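You operate a simulated robot arm through the tools that you are given. There is no shell and no other tool. Be economical: measure what you need, move in short steps, check, and stop when the job is done.

You run a simulated robot arm. Do the job below in one go: nothing can be reset, and whatever is moved stays where it is left.

## Task
Slacken the mould on the stand and brush oil on the middle of its cheese.
Fine: follower to the small white board, brush back to its spot; the stand, its orange switch, the cheese and the purple follower stay. Set down upright: small purple brush. A coat counts when it lies all over at full strength: go over it till it gets no stronger.

It is judged by the outcome, as a careful person would: the job done as asked, and still so three seconds after it is handed in. It fails if anything else is knocked over, pushed out of place, dropped, spilled or broken.

## Robot
A 7-joint arm with a two-finger parallel gripper, fixed in place. Base frame: the origin is at the foot of the arm, x ahead of it, y to its left, z up; the work surface is at about z = 0.86. Units: m, degrees, N and s.
With the tool pointing down near the work surface it reaches from about 0.3 to 0.7 m from the base axis. Its first joint turns from -66.0 to 66.0 degrees. Payload 1.57 kg.
The tool frame sits at the grasp point between the pads (the TCP): z along the fingers, y along the line on which they close. The tips reach 0.03 m beyond it. Largest opening 0.11 m; finger width 0.024, thickness 0.012; the body of the gripper, 0.048 by 0.112 m, starts 0.078 m behind the TCP.
Orientation is that of the tool frame in the base frame, as a unit quaternion [x, y, z, w]. With the fingers straight down and closing along the base's y, the tool's x points along the base's -x, its y along +y and its z along -z.

## Interface
- The arm moves only by the tool nudge_tool. Its argument "increments" is text: rows parted by semicolons, each of 7 numbers parted by spaces: the shift along the tool's x, y, z in mm, then the turn, a rotation vector about the tool's x, y, z in rad, then the opening, from 0 (shut) to 1 (fully open). In form: dx dy dz wx wy wz gripper; .... A call has 1 to 20 rows; each row shifts and turns the commanded pose from where the row before left it, along the tool's axes as they then stand. A row lasts 0.2 s, in which the tool goes at most 0.05 m and 8.6 degrees; a call with a longer step from one row to the next is refused whole, and so is a gripper value outside its range. Where a pose cannot be reached the arm comes as near as it can. A force on the tool above 40 N (or 10 N above the force at the start of the call, whichever is more), or a blocked arm, ends the call early, and 0.2 s more pass. The fingers move at their own pace (about 0.108 m/s each) and stop on an object; they squeeze with about 26 N. The grip force told is the motor's: it shows also when the fingers shut on nothing. Time passes only in rows, and 0.2 s behind the last, so rows that do not move let the fingers close. The reply holds the time, the measured pose of the TCP, the force on the tool along the base axes, the opening and the grip force, in the units named above and with some noise, with the torque about the TCP (base axes, N m) and any sound that the robot's microphone picked up, and new pictures: "show" is both (left out), scene, wrist or none.
- Cameras (640 x 400 px; columns grow to the right, rows downward): "scene" is fixed at [0.1553, -0.3839, 1.4079]; the picture's right is [0.85, -0.52, 0.00], its down [-0.27, -0.45, -0.85] and it looks along [0.44, 0.73, -0.52] (base axes); focal length 230 px, centre (320, 200). "wrist" rides on the gripper at [0.07, 0.016, -0.141] in the tool frame; the picture's right is [-0.23, 0.97, 0.00], its down [-0.86, -0.20, -0.48] and it looks along [-0.47, -0.11, 0.88] (tool axes); focal length 222 px, centre (320, 200).
- point_at(camera, pixels): for up to 12 pixels [column, row] of the newest picture of that camera ("zoom" is the newest enlarged one), the place [x, y, z] in the base frame of the surface seen there, good to about 0.003 m. The clock stands still meanwhile.
- zoom(camera, box): a new picture of the part [left, top, right, bottom] of that camera's present view, enlarged. The clock stands still meanwhile.
- hand_in(): hands the job in; it is judged then, once.

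Work in short steps. Measure before you move; look again where a grasp or a placing could have gone wrong, and mend it. You have 80 turns and 200 pictures in all, those below and enlarged ones among them. Open the gripper and draw the arm clear of the work before you hand the job in, unless the task says otherwise; then end with one line.

The tools are called after "Request:" as name(argument=value, ...) on one line, values as JSON. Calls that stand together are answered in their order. nudge_tool: Moves the arm, as the interface text tells. Its arguments: {"type":"object","properties":{"increments":{"type":"string"},"show":{"type":"string","enum":["both","scene","wrist","none"]}},"required":["increments"]} The other tools are called the same way: point_at (camera, pixels) gives the place of the surface under pixels of a picture; zoom (camera, box) takes an enlarged picture of a part of a camera's view; hand_in () hands the job in.

At the start:

```text
t: 0.0
tool_pos: [0.3687, 0.0769, 1.2335]
tool_rot: [0.0, 1.0, 0.0, 0.0]
ft_force: [0.4, 0.2, -0.3]
wrist_torque: [0.0, -0.01, -0.02]
grip_width: 0.11
grip_force: 0.1
```

scene: 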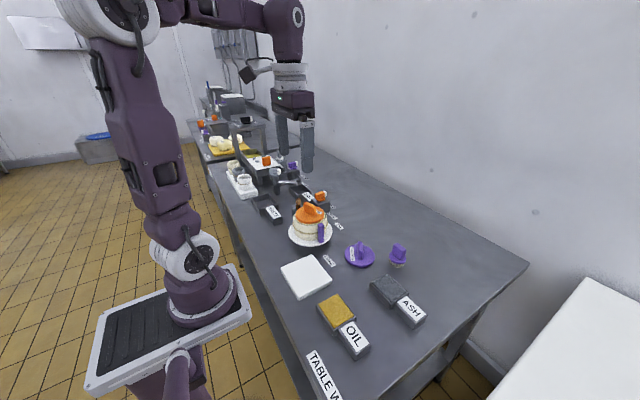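
wrist: 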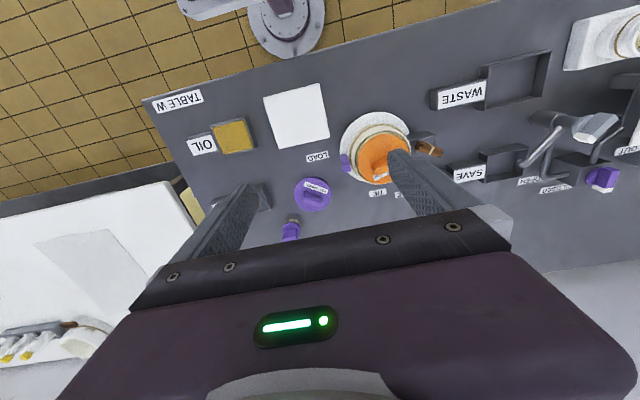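

I start by looking closely at the work area in both views.

Request:
zoom(camera="scene", box=[260, 170, 440, 290])

Request:
zoom(camera="wrist", box=[270, 80, 510, 230])

Request:
zoom(camera="scene", box=[190, 100, 340, 220])

```text
3.33 times, centred on (350, 230) of scene
```

zoom: 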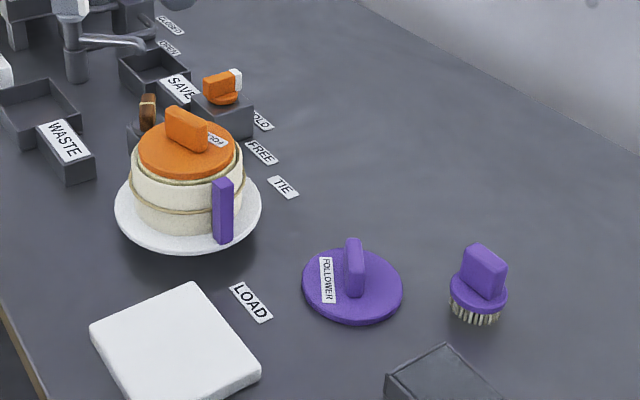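

```text
2.67 times, centred on (390, 155) of wrist
```

zoom: 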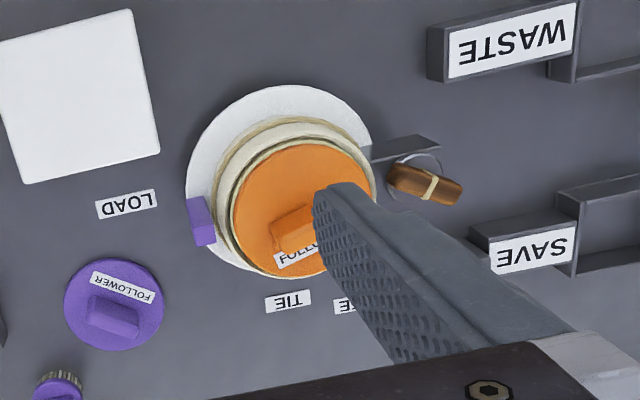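

```text
3.33 times, centred on (265, 160) of scene
```

zoom: 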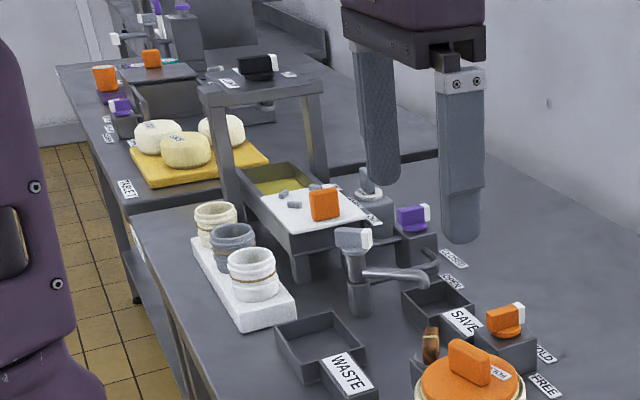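

The stand carries a tied mould with an orange follower, a purple tab, a brown toggle and an orange switch. I measure the main things.

Request:
point_at(camera="wrist", pixels=[[298, 115], [235, 136], [313, 195], [290, 231], [375, 150], [346, 163], [428, 150], [352, 148], [317, 156], [376, 193], [200, 145], [384, 170]])

Request:
point_at(camera="scene", pixels=[[312, 212], [302, 202], [321, 232], [320, 195], [326, 198], [359, 255], [399, 251], [398, 262], [332, 212], [333, 218], [339, 226], [330, 261]])

```text
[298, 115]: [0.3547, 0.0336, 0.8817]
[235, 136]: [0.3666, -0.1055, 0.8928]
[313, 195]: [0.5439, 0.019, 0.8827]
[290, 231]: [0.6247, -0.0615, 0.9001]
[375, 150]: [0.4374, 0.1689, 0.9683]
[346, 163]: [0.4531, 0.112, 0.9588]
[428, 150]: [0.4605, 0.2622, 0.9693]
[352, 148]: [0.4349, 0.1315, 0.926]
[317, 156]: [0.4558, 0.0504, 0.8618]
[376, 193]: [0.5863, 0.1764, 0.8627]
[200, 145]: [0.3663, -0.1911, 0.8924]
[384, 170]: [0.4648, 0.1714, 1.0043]
```

```text
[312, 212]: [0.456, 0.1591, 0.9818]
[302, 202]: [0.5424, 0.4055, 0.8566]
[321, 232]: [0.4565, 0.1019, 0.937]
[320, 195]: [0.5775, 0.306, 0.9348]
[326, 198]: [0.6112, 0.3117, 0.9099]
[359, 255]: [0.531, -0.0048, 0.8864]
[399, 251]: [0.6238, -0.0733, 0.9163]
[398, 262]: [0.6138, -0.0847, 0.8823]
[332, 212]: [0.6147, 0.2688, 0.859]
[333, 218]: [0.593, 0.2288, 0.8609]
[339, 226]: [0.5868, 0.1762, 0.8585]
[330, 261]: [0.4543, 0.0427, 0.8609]
```

I move 0.1 m to the left so the mould sits between the fingers in the wrist view.

Request:
nudge_tool(increments="0 40 -0 0 0 0 1; 0 40 0 0 0 0 1; 0 20 -0 0 0 0 1; 0 0 0 0 0 0 1", show="wrist")

Request:
zoom(camera="wrist", box=[220, 100, 420, 230])

Request:
zoom(camera="scene", box=[275, 180, 365, 260])

```text
t: 1.0
tool_pos: [0.3697, 0.1763, 1.2336]
tool_rot: [0.0, 1.0, 0.0, 0.001]
ft_force: [-0.1, 0.2, -0.1]
wrist_torque: [-0.02, 0.02, -0.02]
grip_width: 0.1102
grip_force: 0.2
```

wrist: 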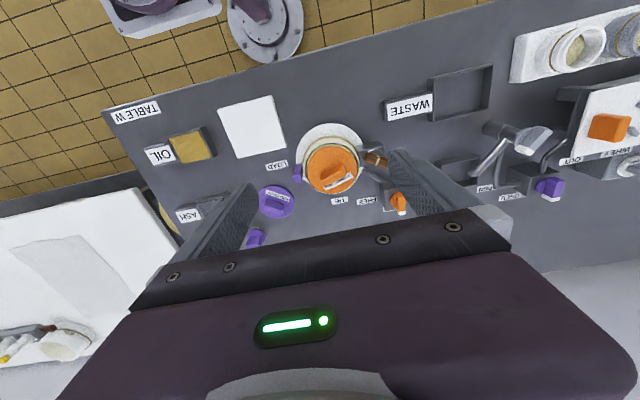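

```text
3.08 times, centred on (320, 165) of wrist
```

zoom: 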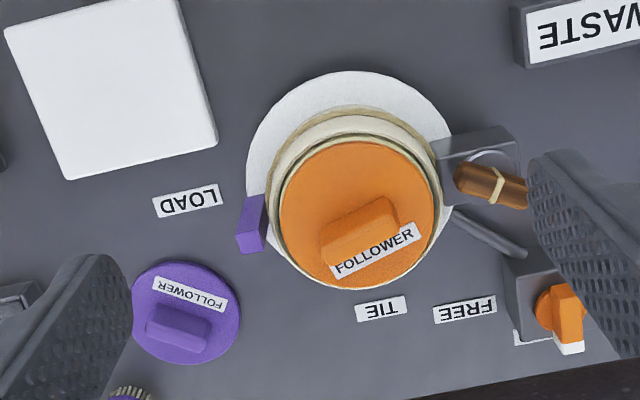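

```text
5.00 times, centred on (320, 220) of scene
```

zoom: 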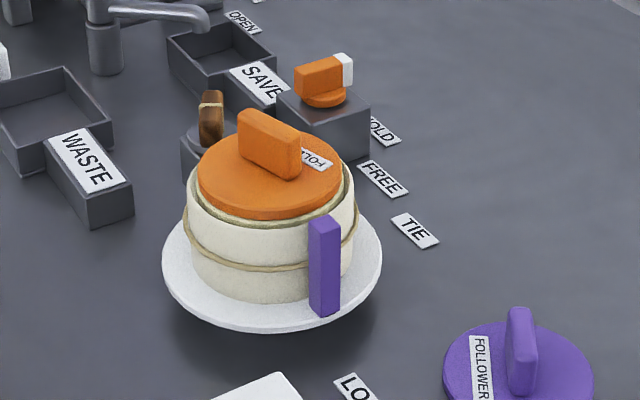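

The purple tab points to LOAD; TIE is at 90° from it. I move above the brown toggle for a closer look at it and the switch.

Request:
nudge_tool(increments="0 30 30 0 0 0 1; 0 40 30 0 0 0 1; 0 0 40 0 0 0 1; 0 0 0 0 0 0 1", show="wrist")

Request:
zoom(camera="wrist", box=[220, 100, 420, 230])

Request:
zoom(camera="scene", box=[290, 180, 350, 220])

```text
t: 2.0
tool_pos: [0.3704, 0.2455, 1.1344]
tool_rot: [0.0, 1.0, 0.0, 0.0]
ft_force: [-0.3, -0.6, -0.1]
wrist_torque: [0.04, 0.0, -0.02]
grip_width: 0.1099
grip_force: 0.0
```

wrist: 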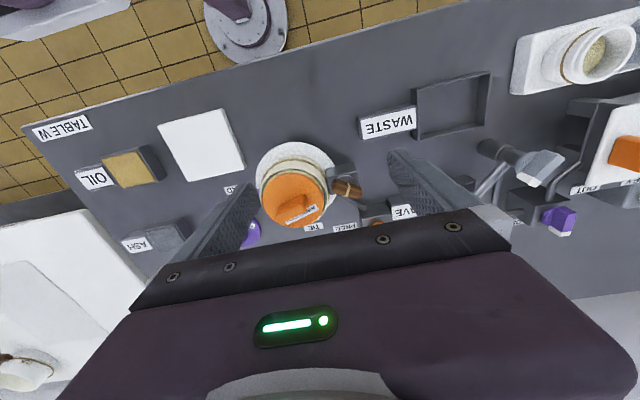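

```text
3.08 times, centred on (320, 165) of wrist
```

zoom: 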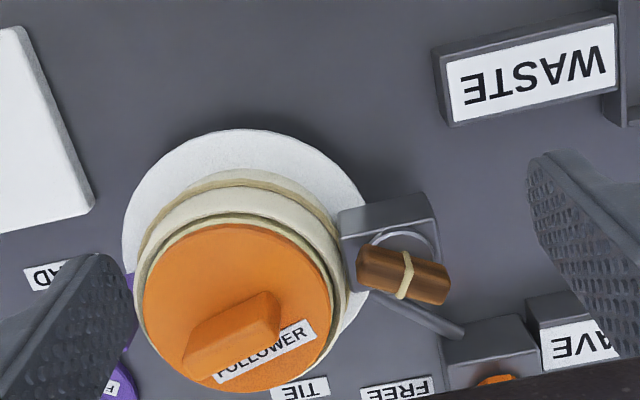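

```text
10.00 times, centred on (320, 200) of scene
```

zoom: 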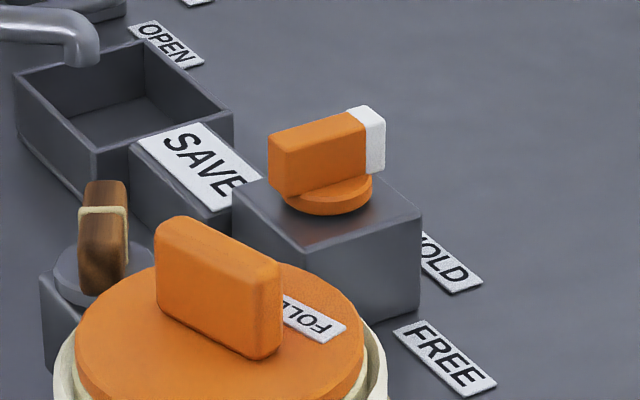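

The toggle is a windlass with a pawl rod to the orange switch, which stands at HOLD. I measure the switch, its labels, and the toggle.

Request:
point_at(camera="zoom", pixels=[[280, 140], [350, 118], [374, 112], [290, 190], [330, 200], [450, 265], [445, 360], [240, 200], [330, 245], [415, 215], [105, 190], [100, 280]])

Request:
point_at(camera="wrist", pixels=[[336, 187], [346, 189], [357, 193], [345, 162], [329, 170], [333, 183], [356, 206], [361, 210], [296, 205], [310, 193]])

```text
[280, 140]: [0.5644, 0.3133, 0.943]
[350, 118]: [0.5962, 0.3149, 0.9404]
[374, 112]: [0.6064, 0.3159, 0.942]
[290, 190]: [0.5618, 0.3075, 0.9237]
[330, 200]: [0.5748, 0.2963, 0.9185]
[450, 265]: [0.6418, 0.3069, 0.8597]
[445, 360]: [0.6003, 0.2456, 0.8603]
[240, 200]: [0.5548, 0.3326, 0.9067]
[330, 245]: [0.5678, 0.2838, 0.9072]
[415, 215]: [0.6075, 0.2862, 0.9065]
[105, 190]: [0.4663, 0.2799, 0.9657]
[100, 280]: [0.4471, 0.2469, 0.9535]
```

```text
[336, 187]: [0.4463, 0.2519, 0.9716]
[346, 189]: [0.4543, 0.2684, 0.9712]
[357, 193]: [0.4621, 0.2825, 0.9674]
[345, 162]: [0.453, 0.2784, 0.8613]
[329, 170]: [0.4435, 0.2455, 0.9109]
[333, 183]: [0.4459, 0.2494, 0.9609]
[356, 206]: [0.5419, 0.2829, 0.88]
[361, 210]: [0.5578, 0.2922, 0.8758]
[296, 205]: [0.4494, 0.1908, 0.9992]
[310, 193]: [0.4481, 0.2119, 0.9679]
```

Switch centre is about (0.584, 0.313), its bar along x, and FREE lies about 75–90° clockwise seen from above. I check the tap's height, then approach over the switch.

Request:
point_at(camera="wrist", pixels=[[540, 165], [490, 185], [520, 152], [558, 215], [500, 148]])

Request:
nudge_tool(increments="-48 0 0 0 0 0 0.6; -48 12 0 0 0 0 0.6; -48 20 0 0 0 0 0.6; -48 20 0 0 0 0 0.6; -22 15 0 0 0 0 0.6; 0 0 0 0 0 0 0.6", show="both")

```text
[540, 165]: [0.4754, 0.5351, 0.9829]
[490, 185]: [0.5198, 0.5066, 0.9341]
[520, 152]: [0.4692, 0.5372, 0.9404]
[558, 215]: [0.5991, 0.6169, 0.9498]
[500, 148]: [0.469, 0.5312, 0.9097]
```

```text
refused: row 3 steps farther than a row can; nothing moved
```

Tap is far off (y > 0.5). I resend with shorter steps.

Request:
nudge_tool(increments="-45 10 0 0 0 0 0.6; -45 15 0 0 0 0 0.6; -45 15 0 0 0 0 0.6; -45 15 0 0 0 0 0.6; -34 12 0 0 0 0 0.6; 0 0 40 0 0 0 0.6; 0 0 0 0 0 0 0.6", show="both")

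Request:
zoom(camera="scene", box=[290, 150, 365, 220])

```text
t: 3.6
tool_pos: [0.5468, 0.3018, 1.0926]
tool_rot: [-0.001, 1.0, 0.0, 0.0]
ft_force: [-0.5, 0.4, -0.3]
wrist_torque: [-0.01, 0.01, 0.0]
grip_width: 0.0658
grip_force: 0.0
out of reach, approached as far as the arm can: row 4, 5
```

scene: 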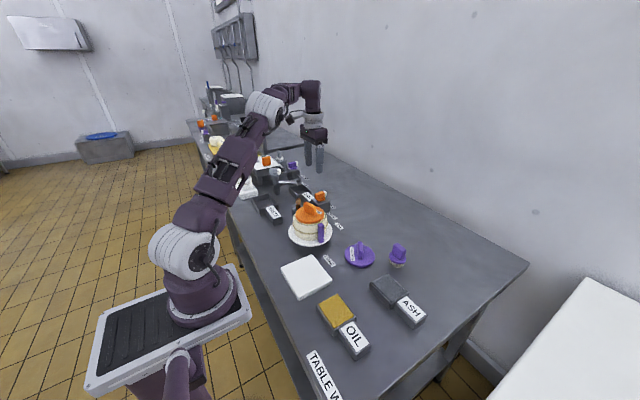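
wrist: 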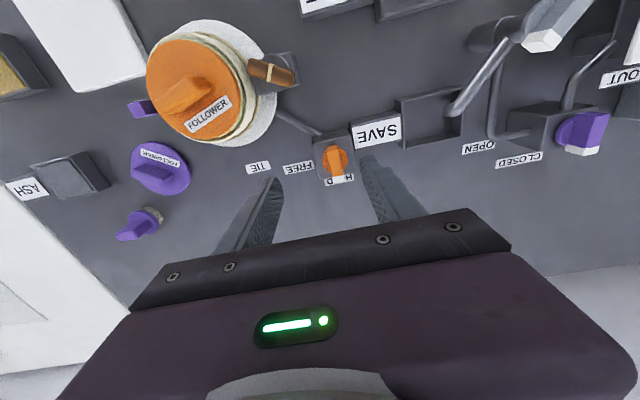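

```text
5.71 times, centred on (328, 185) of scene
```

zoom: 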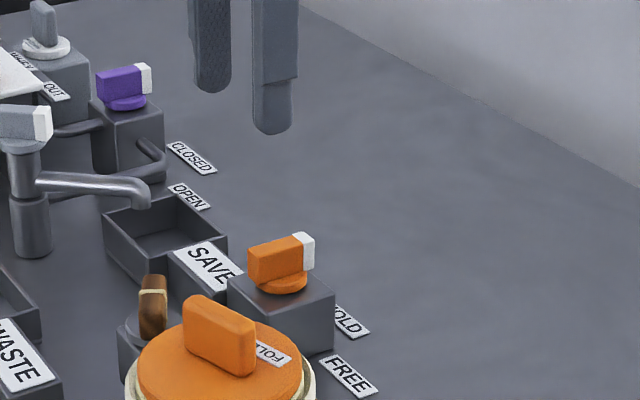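

The reach is smaller at this height; I go down and outward together, to z ≈ 0.99, then check the pose.

Request:
nudge_tool(increments="0 0 40 0 0 0 0.6; 0 0 40 0 0 0 0.6; 0 0 15 0 0 0 0.6; 0 0 0 0 0 0 0.6", show="wrist")

```text
t: 4.6
tool_pos: [0.5466, 0.3009, 0.9973]
tool_rot: [0.001, 1.0, 0.0, 0.001]
ft_force: [-0.7, -0.1, 0.2]
wrist_torque: [-0.03, 0.02, 0.0]
grip_width: 0.0663
grip_force: 0.0
```

wrist: 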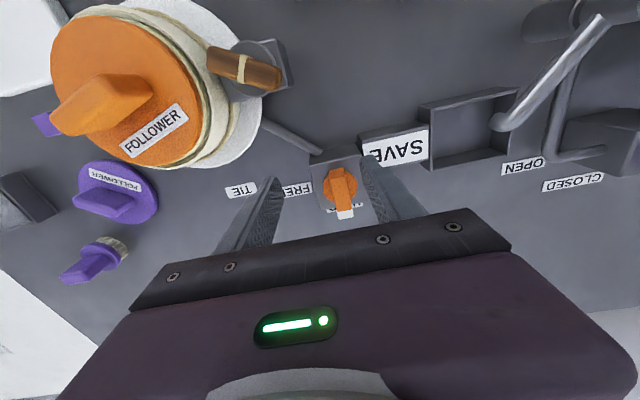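

I measure the switch again from this nearer view.

Request:
point_at(camera="wrist", pixels=[[336, 173], [341, 193], [345, 205], [350, 190], [331, 190], [326, 185], [250, 70], [344, 214], [298, 188]])

Request:
zoom(camera="wrist", box=[290, 140, 390, 225])

```text
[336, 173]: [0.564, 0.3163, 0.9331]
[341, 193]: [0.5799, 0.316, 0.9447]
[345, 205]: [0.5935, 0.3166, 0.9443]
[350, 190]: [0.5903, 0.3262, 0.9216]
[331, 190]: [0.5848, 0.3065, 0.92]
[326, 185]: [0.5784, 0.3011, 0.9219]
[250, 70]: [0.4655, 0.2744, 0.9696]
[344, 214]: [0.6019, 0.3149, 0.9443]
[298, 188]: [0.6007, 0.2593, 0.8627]
```

```text
4.71 times, centred on (340, 182) of wrist
```

zoom: 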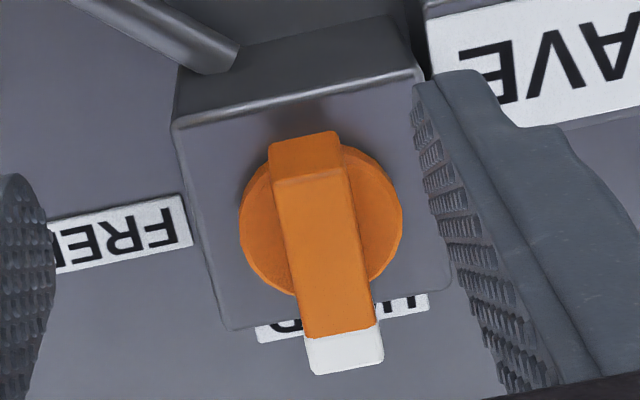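

Pivot ≈ (0.583, 0.316), bar top 0.944. I move over it and go down to z 0.952, then close.

Request:
nudge_tool(increments="-20 8 0 0 0 0 0.5; -16 7 0 0 0 0 0.5; 0 0 22 0 0 0 0.5; 0 0 23 0 0 0 0.5; 0 0 0 0 0 0 0.5", show="both")

```text
t: 5.8
tool_pos: [0.5812, 0.3155, 0.9514]
tool_rot: [0.0, 1.0, 0.0, 0.0]
ft_force: [0.3, -0.2, 0.0]
wrist_torque: [0.01, 0.01, 0.01]
grip_width: 0.0548
grip_force: 0.1
```

scene: 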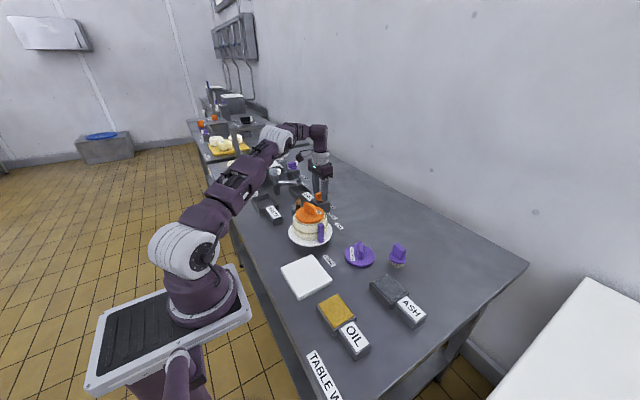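
wrist: 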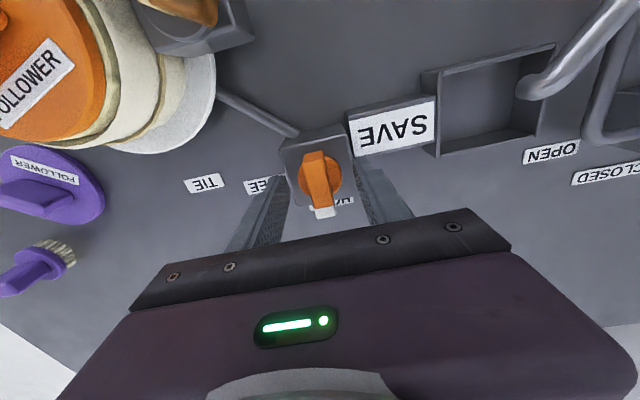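

The bar is centred between the fingers. I close on it and turn the switch 90° clockwise (tool +wz), in small steps.

Request:
nudge_tool(increments="0 0 0 0 0 0 0; 0 0 0 0 0 0 0; 0 0 0 0 0 0.1 0; 0 0 0 0 0 0.12 0; 0 0 0 0 0 0.12 0; 0 0 0 0 0 0 0", show="wrist")

```text
t: 7.2
tool_pos: [0.5833, 0.3169, 0.952]
tool_rot: [0.17, 0.985, 0.001, 0.0]
ft_force: [0.4, -1.6, 7.6]
wrist_torque: [0.17, 0.96, 0.0]
grip_width: 0.0156
grip_force: 31.4
```

wrist: 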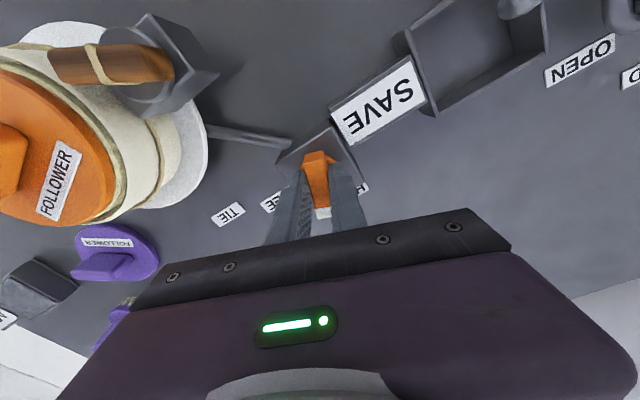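

The switch follows the gripper. I continue turning and watch the torque about z.

Request:
nudge_tool(increments="0 0 0 0 0 0.13 0; 0 0 0 0 0 0.13 0; 0 0 0 0 0 0.13 0; 0 0 0 0 0 0.13 0; 0 0 0 0 0 0 0", show="wrist")

Request:
zoom(camera="scene", box=[280, 170, 360, 250])

```text
t: 8.4
tool_pos: [0.5831, 0.3172, 0.9525]
tool_rot: [0.418, 0.908, 0.001, 0.001]
ft_force: [-2.3, 4.3, 16.8]
wrist_torque: [-0.59, -0.03, -0.01]
grip_width: 0.0162
grip_force: 31.2
```

wrist: 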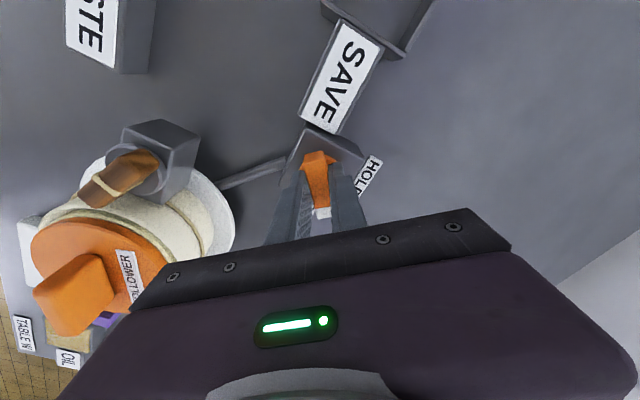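

```text
5.00 times, centred on (320, 210) of scene
```

zoom: 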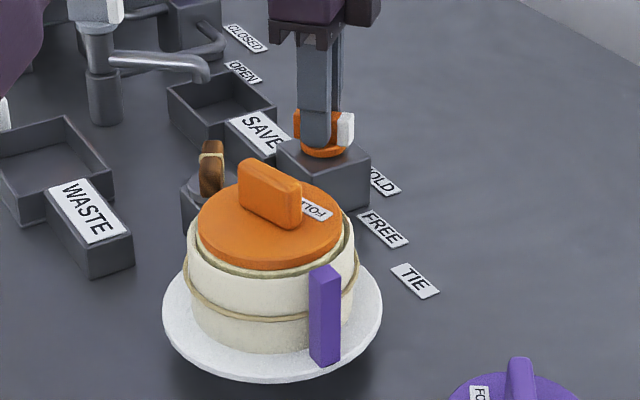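

About 50° turned. I ease off the downward push by 1 mm and go on.

Request:
nudge_tool(increments="0 0 -1 0 0 0.12 0; 0 0 0 0 0 0.12 0; 0 0 0 0 0 0.12 0; 0 0 0 0 0 0 0", show="wrist")

Request:
zoom(camera="scene", box=[280, 170, 360, 250])

```text
t: 9.4
tool_pos: [0.5849, 0.317, 0.9514]
tool_rot: [0.574, 0.819, 0.001, 0.001]
ft_force: [13.8, 14.2, 0.1]
wrist_torque: [0.13, -0.2, 0.01]
grip_width: 0.0159
grip_force: 31.3
```

wrist: 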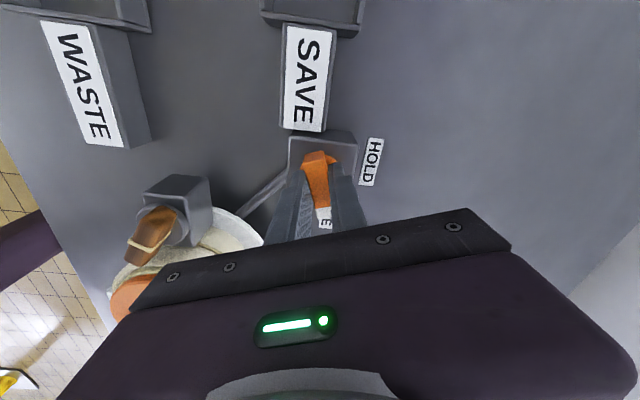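

```text
5.00 times, centred on (320, 210) of scene
```

zoom: 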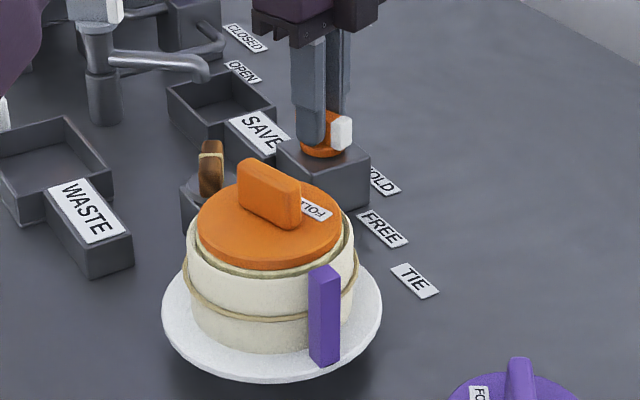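

About 70° turned; white tip points at FREE. I go a little further to see whether there is a stop.

Request:
nudge_tool(increments="1 1 0 0 0 0.1 0; 0 0 0 0 0 0.1 0; 0 0 0 0 0 0 0", show="wrist")

Request:
zoom(camera="scene", box=[280, 170, 360, 250])

```text
t: 10.2
tool_pos: [0.5854, 0.3174, 0.9513]
tool_rot: [0.653, 0.757, 0.0, 0.0]
ft_force: [5.6, 5.0, 3.9]
wrist_torque: [0.77, -0.04, 0.01]
grip_width: 0.016
grip_force: 31.1
```

wrist: 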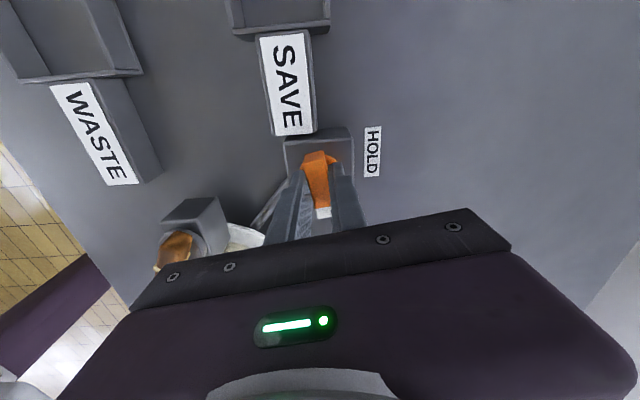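

```text
5.00 times, centred on (320, 210) of scene
```

zoom: 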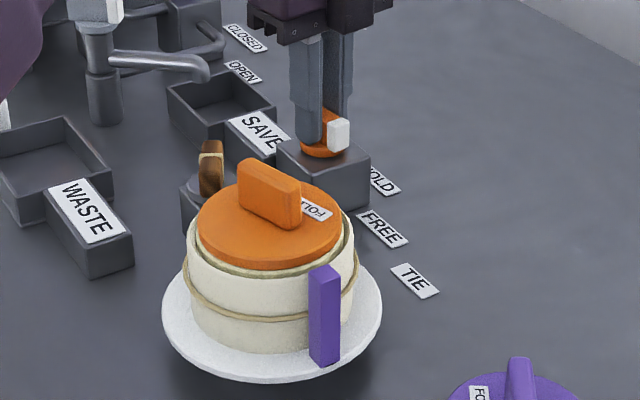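

82°, still moving freely. I add the last few degrees to a quarter turn.

Request:
nudge_tool(increments="0 0 0 0 0 0.07 0; 0 0 0 0 0 0.07 0; 0 0 0 0 0 0 0", show="none")

Request:
zoom(camera="scene", box=[290, 180, 350, 220])

```text
t: 11.0
tool_pos: [0.5849, 0.3168, 0.9519]
tool_rot: [0.704, 0.71, -0.001, 0.0]
ft_force: [11.1, 3.0, -8.1]
wrist_torque: [0.89, -0.22, -0.02]
grip_width: 0.0161
grip_force: 31.8
```

```text
10.00 times, centred on (320, 200) of scene
```

zoom: 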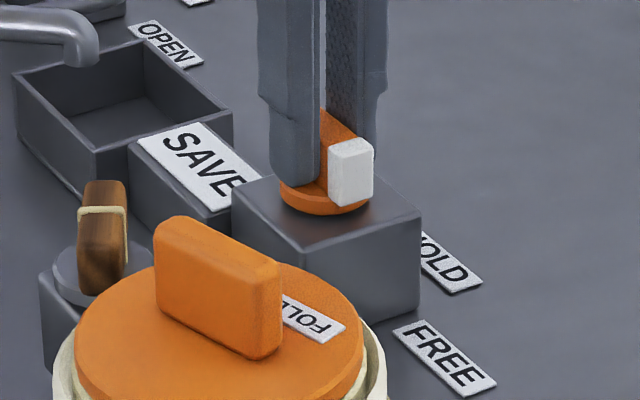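

A quarter turn done, the tip pointing to −y (FREE side). I let go and lift straight up.

Request:
nudge_tool(increments="0 0 0 0 0 0 0.5; 0 0 0 0 0 0 0.5; 0 0 -30 0 0 0 0.5; 0 0 -40 0 0 0 0.5; 0 0 -30 0 0 0 0.5; 0 0 0 0 0 0 0.5", show="wrist")

Request:
zoom(camera="scene", box=[280, 180, 355, 250])

```text
t: 12.4
tool_pos: [0.5784, 0.3117, 1.0516]
tool_rot: [0.704, 0.711, 0.0, 0.0]
ft_force: [-0.1, -0.2, 0.3]
wrist_torque: [-0.02, 0.02, -0.01]
grip_width: 0.055
grip_force: 0.1
out of reach, approached as far as the arm can: row 5
```

wrist: 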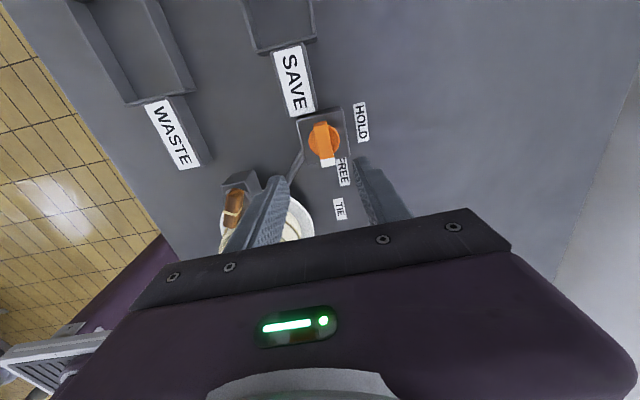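

```text
5.71 times, centred on (318, 215) of scene
```

zoom: 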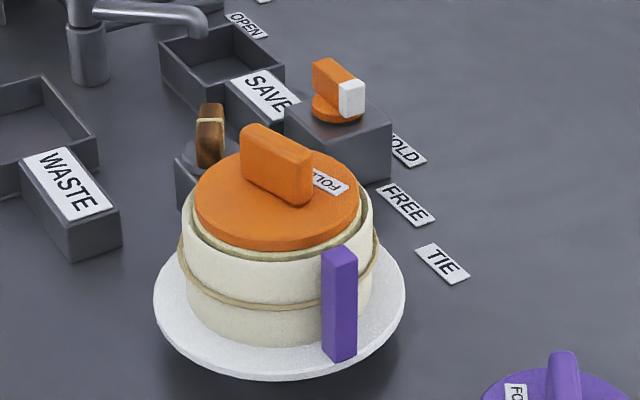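

The switch rests at FREE. Now I look whether the cord or toggle has changed: I turn back toward the first orientation and draw back over the stand.

Request:
nudge_tool(increments="0 0 0 0 0 -0.14 0.5; 0 0 0 0 0 -0.14 0.5; 0 0 0 0 0 -0.14 0.5; 0 0 0 0 0 -0.14 0.5; 0 0 0 0 0 -0.14 0.5; 0 0 0 0 0 -0.14 0.5; 0 0 0 0 0 -0.14 0.5; 0 0 0 0 0 -0.14 0.5; 0 0 0 0 0 -0.14 0.5; 0 0 0 0 0 -0.14 0.5; 0 0 0 0 0 -0.14 0.5; 0 0 -20 0 0 -0.03 0.5; 45 0 -20 0 0 0 0.5; 45 0 -20 0 0 0 0.5; 45 0 -20 0 0 0 0.5; 45 0 0 0 0 0 0.5; 30 0 0 0 0 0 0.5; 0 0 0 0 0 0 0.5", show="wrist")

Request:
zoom(camera="wrist", box=[200, 80, 360, 200])

```text
t: 16.2
tool_pos: [0.3679, 0.3104, 1.1319]
tool_rot: [-0.004, 1.0, 0.0, 0.0]
ft_force: [-0.5, 0.9, -0.1]
wrist_torque: [-0.05, 0.0, 0.03]
grip_width: 0.0548
grip_force: 0.2
```

wrist: 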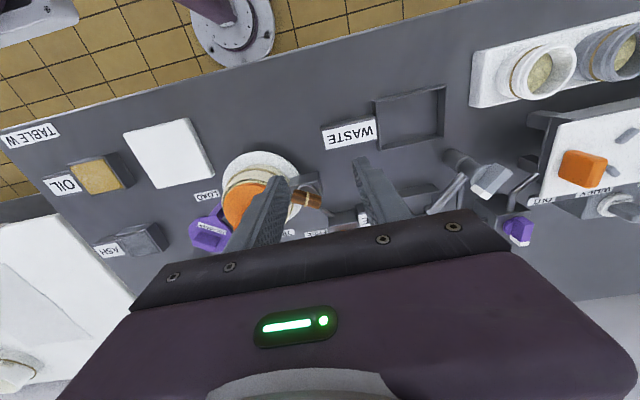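

```text
3.33 times, centred on (280, 140) of wrist
```

zoom: 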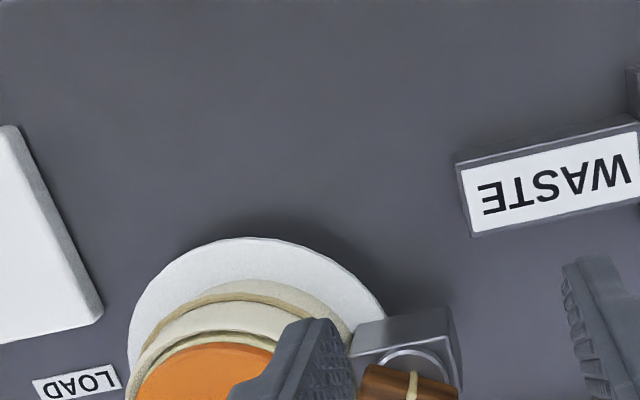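

I move forward-right so the toggle comes into the free upper-middle of the wrist view.

Request:
nudge_tool(increments="-40 -20 10 0 0 0 0.9; -40 -20 20 0 0 0 0.9; 0 0 20 0 0 0 0.9; 0 0 0 0 0 0 0.9", show="wrist")

Request:
zoom(camera="wrist", box=[200, 40, 400, 180])

```text
t: 17.2
tool_pos: [0.4491, 0.2705, 1.0804]
tool_rot: [-0.004, 1.0, 0.0, 0.0]
ft_force: [-0.3, -0.3, 1.0]
wrist_torque: [0.01, 0.02, 0.0]
grip_width: 0.099
grip_force: 0.0
```

wrist: 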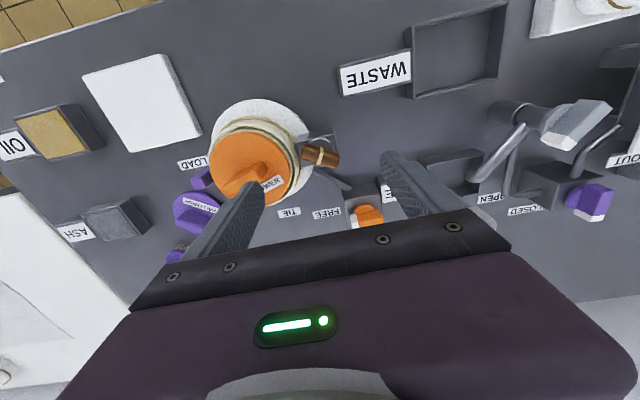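

```text
2.86 times, centred on (300, 110) of wrist
```

zoom: 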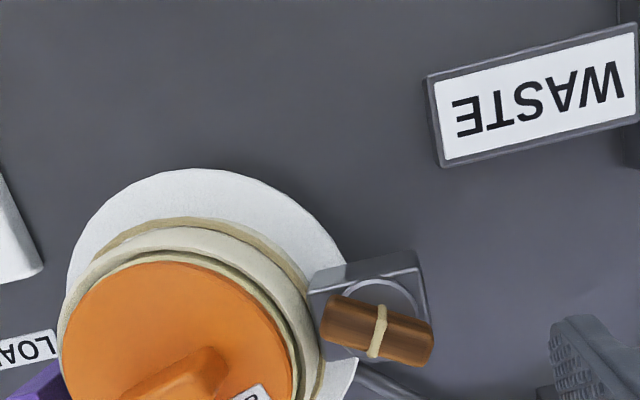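

The toggle seems a rotary knob on a disc. I measure it exactly here.

Request:
point_at(camera="zoom", pixels=[[325, 322], [378, 330], [430, 345], [345, 302], [400, 310], [415, 300], [380, 282], [310, 290], [330, 350], [405, 260], [400, 362], [350, 355]])

Request:
zoom(camera="scene", box=[285, 190, 325, 220])

```text
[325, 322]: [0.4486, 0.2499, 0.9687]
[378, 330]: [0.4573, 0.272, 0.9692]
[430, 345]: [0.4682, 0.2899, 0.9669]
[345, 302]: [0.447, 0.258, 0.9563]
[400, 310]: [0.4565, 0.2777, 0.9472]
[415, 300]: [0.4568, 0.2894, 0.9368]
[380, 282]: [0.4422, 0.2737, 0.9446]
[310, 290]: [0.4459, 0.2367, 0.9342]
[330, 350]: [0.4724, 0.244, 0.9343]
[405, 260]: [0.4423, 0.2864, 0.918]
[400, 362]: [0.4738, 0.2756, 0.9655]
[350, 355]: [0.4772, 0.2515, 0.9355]
```

```text
13.33 times, centred on (305, 205) of scene
```

zoom: 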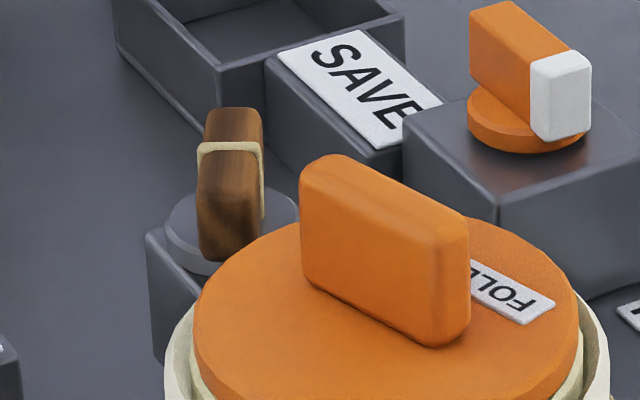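

The toggle: centre ≈ (0.458, 0.270), bar at about 63° from x, top 0.969. I turn the gripper −117° about base z over it, so I can afterwards turn counter-clockwise with plenty of range.

Request:
nudge_tool(increments="-9 0 0 0 0 0.136 0.5; 0 0 0 0 0 0.136 0.5; 0 0 0 0 0 0.136 0.5; 0 0 0 0 0 0.136 0.5; 0 0 0 0 0 0.136 0.5; 0 0 0 0 0 0.136 0.5; 0 0 0 0 0 0.136 0.5; 0 0 0 0 0 0.136 0.5; 0 0 0 0 0 0.136 0.5; 0 0 0 0 0 0.136 0.5; 0 0 0 0 0 0.136 0.5; 0 0 0 0 0 0.136 0.5; 0 0 0 0 0 0.136 0.5; 0 0 0 0 0 0.136 0.5; 0 0 0 0 0 0.136 0.5; 0 0 0 0 0 0 0.5", show="wrist")

```text
t: 20.6
tool_pos: [0.4573, 0.2726, 1.0809]
tool_rot: [0.851, 0.526, 0.0, 0.0]
ft_force: [0.4, -0.2, 0.2]
wrist_torque: [0.0, 0.01, 0.01]
grip_width: 0.0548
grip_force: 0.0
```

wrist: 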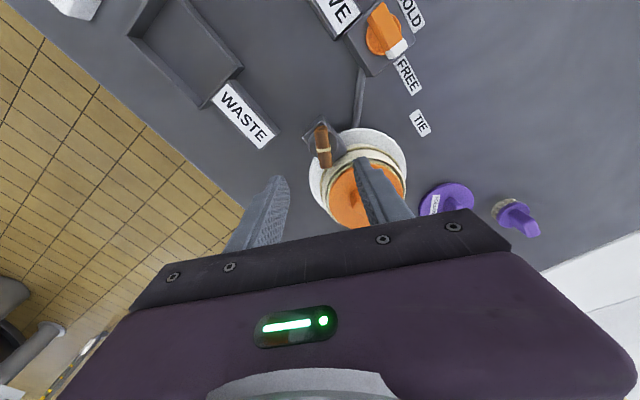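

Aligned. I go down to z ≈ 0.995 and look.

Request:
nudge_tool(increments="0 0 40 0 0 0 0.5; 0 0 40 0 0 0 0.5; 0 0 5 0 0 0 0.5; 0 0 0 0 0 0 0.5", show="wrist")

Request:
zoom(camera="wrist", box=[260, 80, 420, 200])

Request:
zoom(camera="scene", box=[275, 170, 345, 230])

```text
t: 21.6
tool_pos: [0.4573, 0.2704, 0.9967]
tool_rot: [0.849, 0.528, 0.0, 0.0]
ft_force: [0.0, -0.3, -0.6]
wrist_torque: [0.02, 0.0, -0.01]
grip_width: 0.055
grip_force: 0.0
```

wrist: 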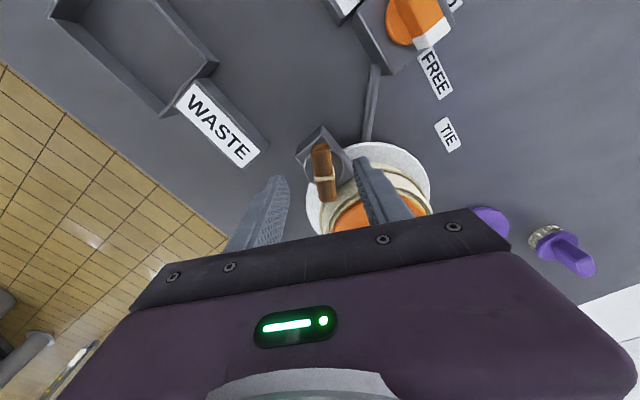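

```text
3.33 times, centred on (340, 140) of wrist
```

zoom: 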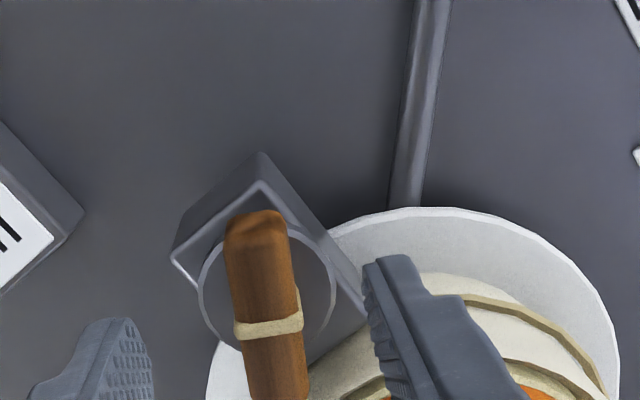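

```text
6.67 times, centred on (310, 200) of scene
```

zoom: 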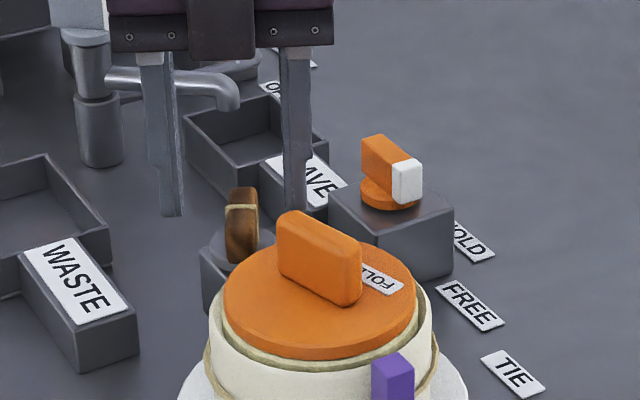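

The bar is between the fingers and the near finger clears the mould rim. I lower 18 mm, close, and check the force.

Request:
nudge_tool(increments="0 0 10 0 0 0 0.45; 0 0 8 0 0 0 0.45; 0 0 0 0 0 0 0; 0 0 0 0 0 0 0; 0 0 0 0 0 0 0", show="wrist")

```text
t: 22.8
tool_pos: [0.4569, 0.2709, 0.9794]
tool_rot: [0.849, 0.528, -0.001, 0.0]
ft_force: [-0.1, -2.2, 0.5]
wrist_torque: [-0.06, 0.03, -0.03]
grip_width: 0.0158
grip_force: 31.3
```

wrist: 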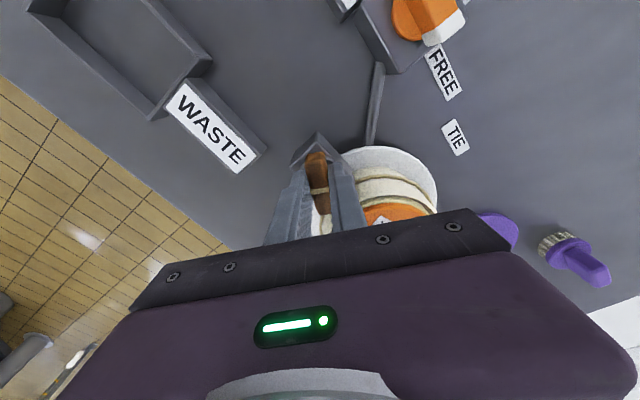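

Gripped well (15.8 mm). I try a small counter-clockwise turn (tool −wz) and watch torque and cord.

Request:
nudge_tool(increments="0 0 0 0 0 -0.1 0; 0 0 0 0 0 -0.1 0; 0 0 0 0 0 -0.1 0; 0 0 0 0 0 0 0", show="wrist")

Request:
zoom(camera="scene", box=[275, 170, 345, 250])

```text
t: 23.8
tool_pos: [0.4574, 0.2709, 0.9795]
tool_rot: [0.761, 0.649, -0.002, 0.001]
ft_force: [0.8, -7.1, -4.5]
wrist_torque: [0.21, -0.11, 0.0]
grip_width: 0.0156
grip_force: 31.5
```

wrist: 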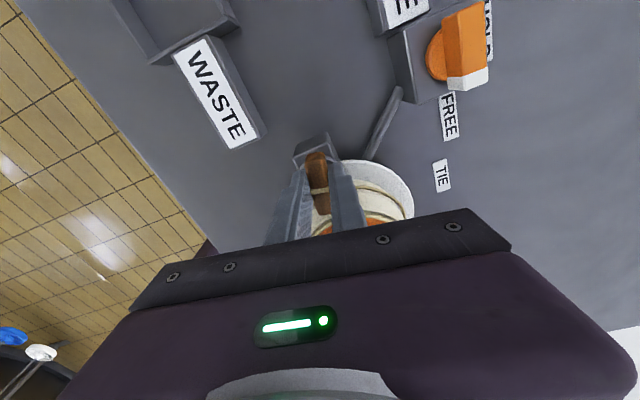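

```text
5.00 times, centred on (310, 210) of scene
```

zoom: 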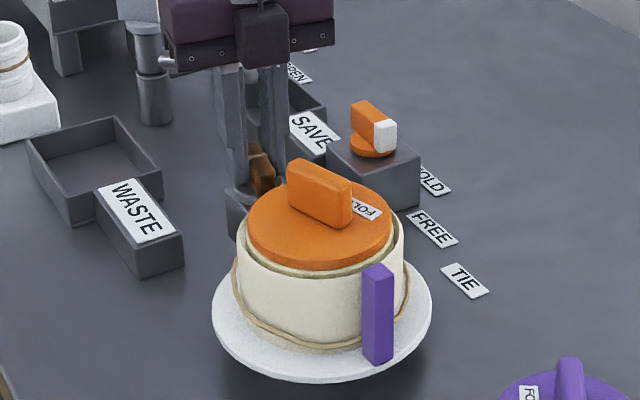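

Turning counter-clockwise works: the cord now sags lower on the mould. I turn on further.

Request:
nudge_tool(increments="0 0 0 0 0 -0.13 0; 0 0 0 0 0 -0.13 0; 0 0 0 0 0 -0.13 0; 0 0 0 0 0 -0.13 0; 0 0 0 0 0 0 0", show="none")

Request:
zoom(camera="scene", box=[275, 170, 345, 250])

```text
t: 25.0
tool_pos: [0.4563, 0.2709, 0.9782]
tool_rot: [0.568, 0.823, 0.0, 0.0]
ft_force: [0.3, -18.3, -6.8]
wrist_torque: [-0.64, -0.15, -0.02]
grip_width: 0.0158
grip_force: 31.7
```

```text
5.00 times, centred on (310, 210) of scene
```

zoom: 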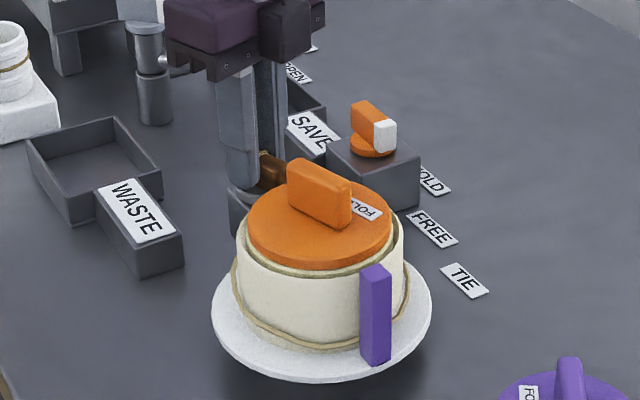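

The cord hangs loose. I ease the side force by 1 mm and turn on to about a quarter turn to be sure it's fully slack.

Request:
nudge_tool(increments="-1 0 0 0 0 -0.13 0; 0 0 0 0 0 -0.13 0; 0 0 0 0 0 -0.13 0; 0 0 0 0 0 -0.13 0; 0 0 0 0 0 -0.13 0; 0 0 0 0 0 0 0", show="none")

Request:
zoom(camera="scene", box=[275, 170, 345, 250])

```text
t: 26.4
tool_pos: [0.4571, 0.2693, 0.9792]
tool_rot: [0.276, 0.961, 0.001, 0.0]
ft_force: [-8.9, -24.4, 21.8]
wrist_torque: [-0.51, 0.17, -0.07]
grip_width: 0.0159
grip_force: 31.3
```

```text
5.00 times, centred on (310, 210) of scene
```

zoom: 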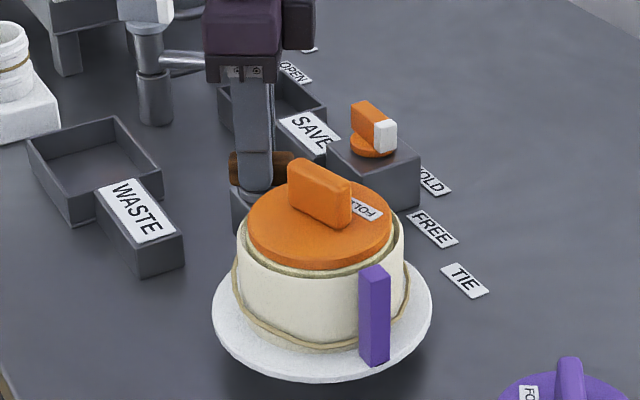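

85° turned; the purple tab slowly shifts, so it may open further. I relieve the side force and continue.

Request:
nudge_tool(increments="-0.4 -1.5 -1 0 0 -0.13 0; 0 0 0 0 0 -0.13 0; 0 0 0 0 0 -0.13 0; 0 0 0 0 0 -0.13 0; 0 0 0 0 0 0 0", show="none")

Request:
zoom(camera="scene", box=[275, 170, 345, 250])

```text
t: 27.6
tool_pos: [0.4564, 0.2679, 0.9792]
tool_rot: [0.019, 1.0, -0.001, -0.002]
ft_force: [-6.0, -16.0, -15.2]
wrist_torque: [-0.17, 0.24, 0.02]
grip_width: 0.0156
grip_force: 31.3
```

```text
5.00 times, centred on (310, 210) of scene
```

zoom: 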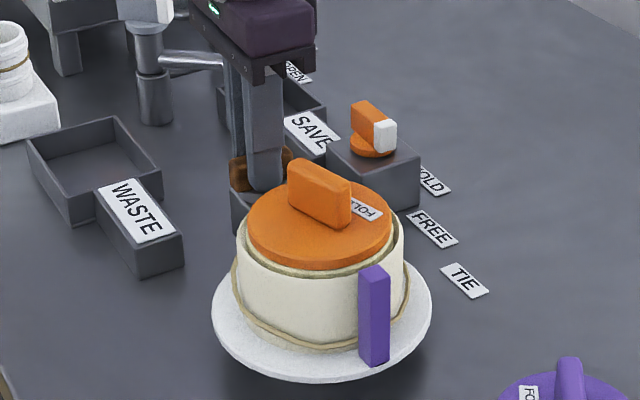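

Still turning freely. I go on to about 180° total, where the fingers also clear the mould for letting go.

Request:
nudge_tool(increments="0.5 -1 0.6 0 0 -0.13 0; 0 0 0 0 0 -0.13 0; 0 0 0 0 0 -0.13 0; 0 0 0 0 0 -0.13 0; 0 0 0 0 0 -0.13 0; 0 0 0 0 0 -0.13 0; 0 0 0 0 0 -0.13 0; 0 0 0 0 0 0 0", show="wrist")

Request:
zoom(camera="scene", box=[275, 170, 345, 250])

```text
t: 29.4
tool_pos: [0.4555, 0.2725, 0.9815]
tool_rot: [-0.423, 0.906, 0.003, 0.004]
ft_force: [-10.9, 28.7, -0.1]
wrist_torque: [0.42, -0.57, -0.98]
grip_width: 0.0303
grip_force: 39.5
```

wrist: 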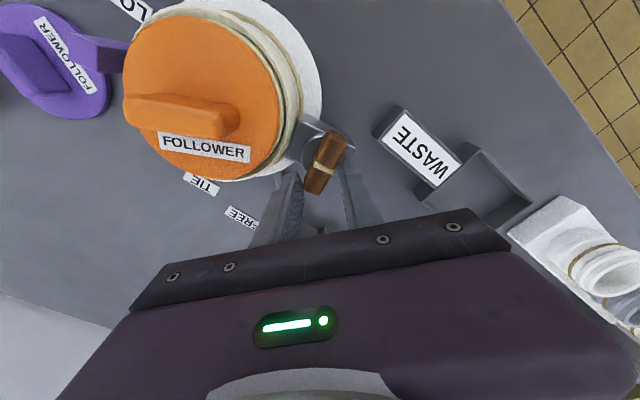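

```text
5.00 times, centred on (310, 210) of scene
```

zoom: 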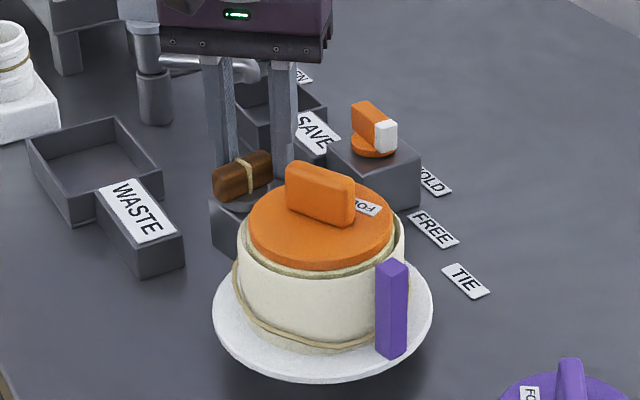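

The toggle reached its end: the bar twisted between the fingers and the stand itself turned a little (toggle box shifted left in the picture). I turn back slightly at once to relieve it.

Request:
nudge_tool(increments="0 0 0 0 0 0.13 0; 0 0 0 0 0 0.13 0; 0 0 0 0 0 0.13 0; 0 0 0 0 0 0 0", show="wrist")

Request:
zoom(camera="scene", box=[275, 170, 345, 250])

```text
t: 30.4
tool_pos: [0.4567, 0.2704, 0.979]
tool_rot: [-0.238, 0.971, 0.0, 0.001]
ft_force: [-9.0, 29.2, 19.8]
wrist_torque: [0.15, 0.15, -0.7]
grip_width: 0.0213
grip_force: 34.1
```

wrist: 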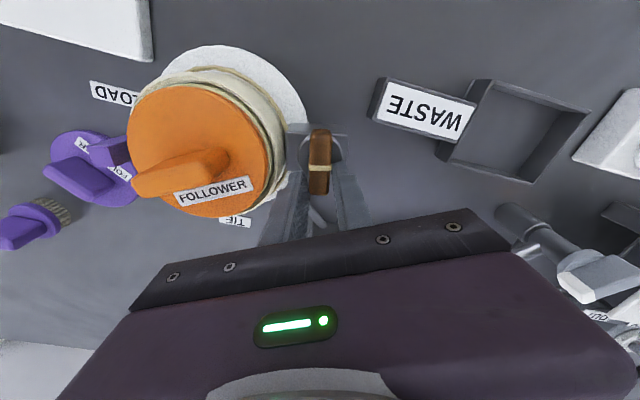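

```text
5.00 times, centred on (310, 210) of scene
```

zoom: 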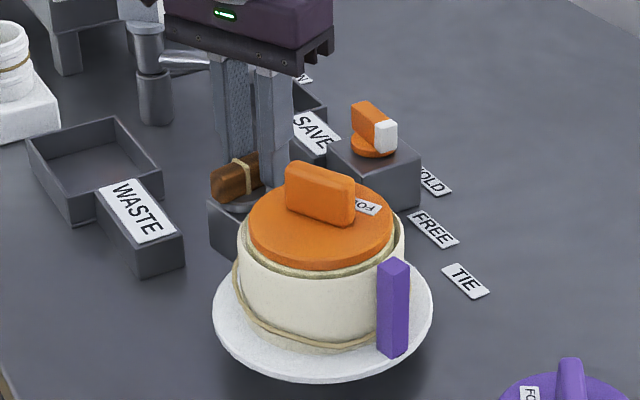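

The stand is a turntable (freed by the switch), so I must turn it back to LOAD and later put the switch back to HOLD. First I release with a small opening and rise.

Request:
nudge_tool(increments="0 0 0 0 0 0 0.32; 0 0 0 0 0 0 0.32; 0 0 -30 0 0 0 0.32; 0 0 -40 0 0 0 0.32; 0 0 -40 0 0 0 0.32; 0 0 0 0 0 0 0.32", show="both")

Request:
zoom(camera="scene", box=[275, 170, 345, 250])

```text
t: 31.8
tool_pos: [0.4563, 0.2678, 1.0883]
tool_rot: [-0.238, 0.971, 0.001, 0.001]
ft_force: [-0.6, -0.3, -0.3]
wrist_torque: [-0.04, 0.01, 0.03]
grip_width: 0.0353
grip_force: 0.1
```

scene: 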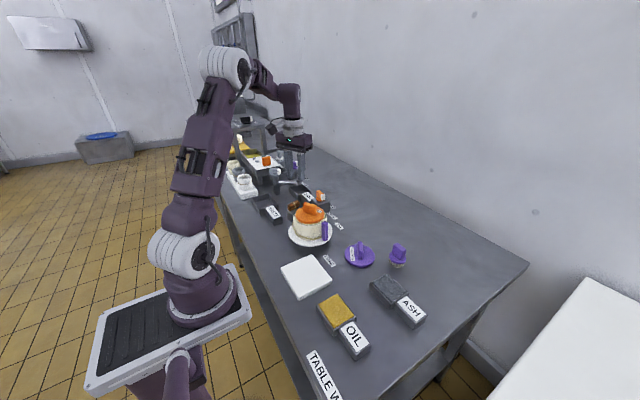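
wrist: 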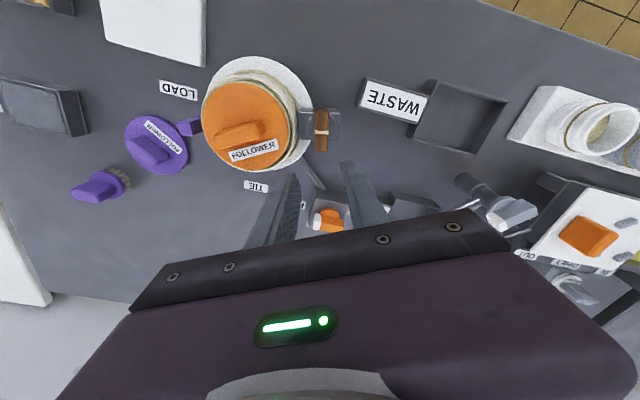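

```text
5.00 times, centred on (310, 210) of scene
```

zoom: 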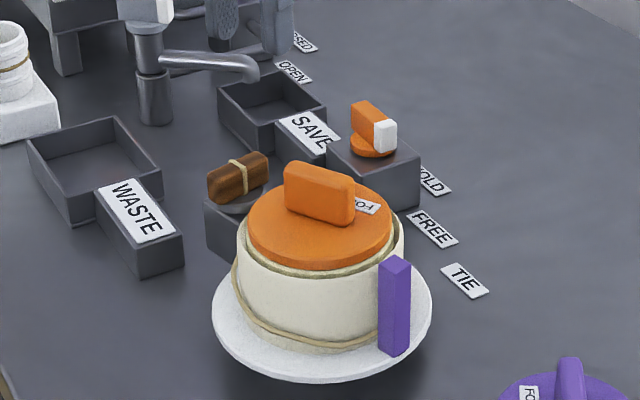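

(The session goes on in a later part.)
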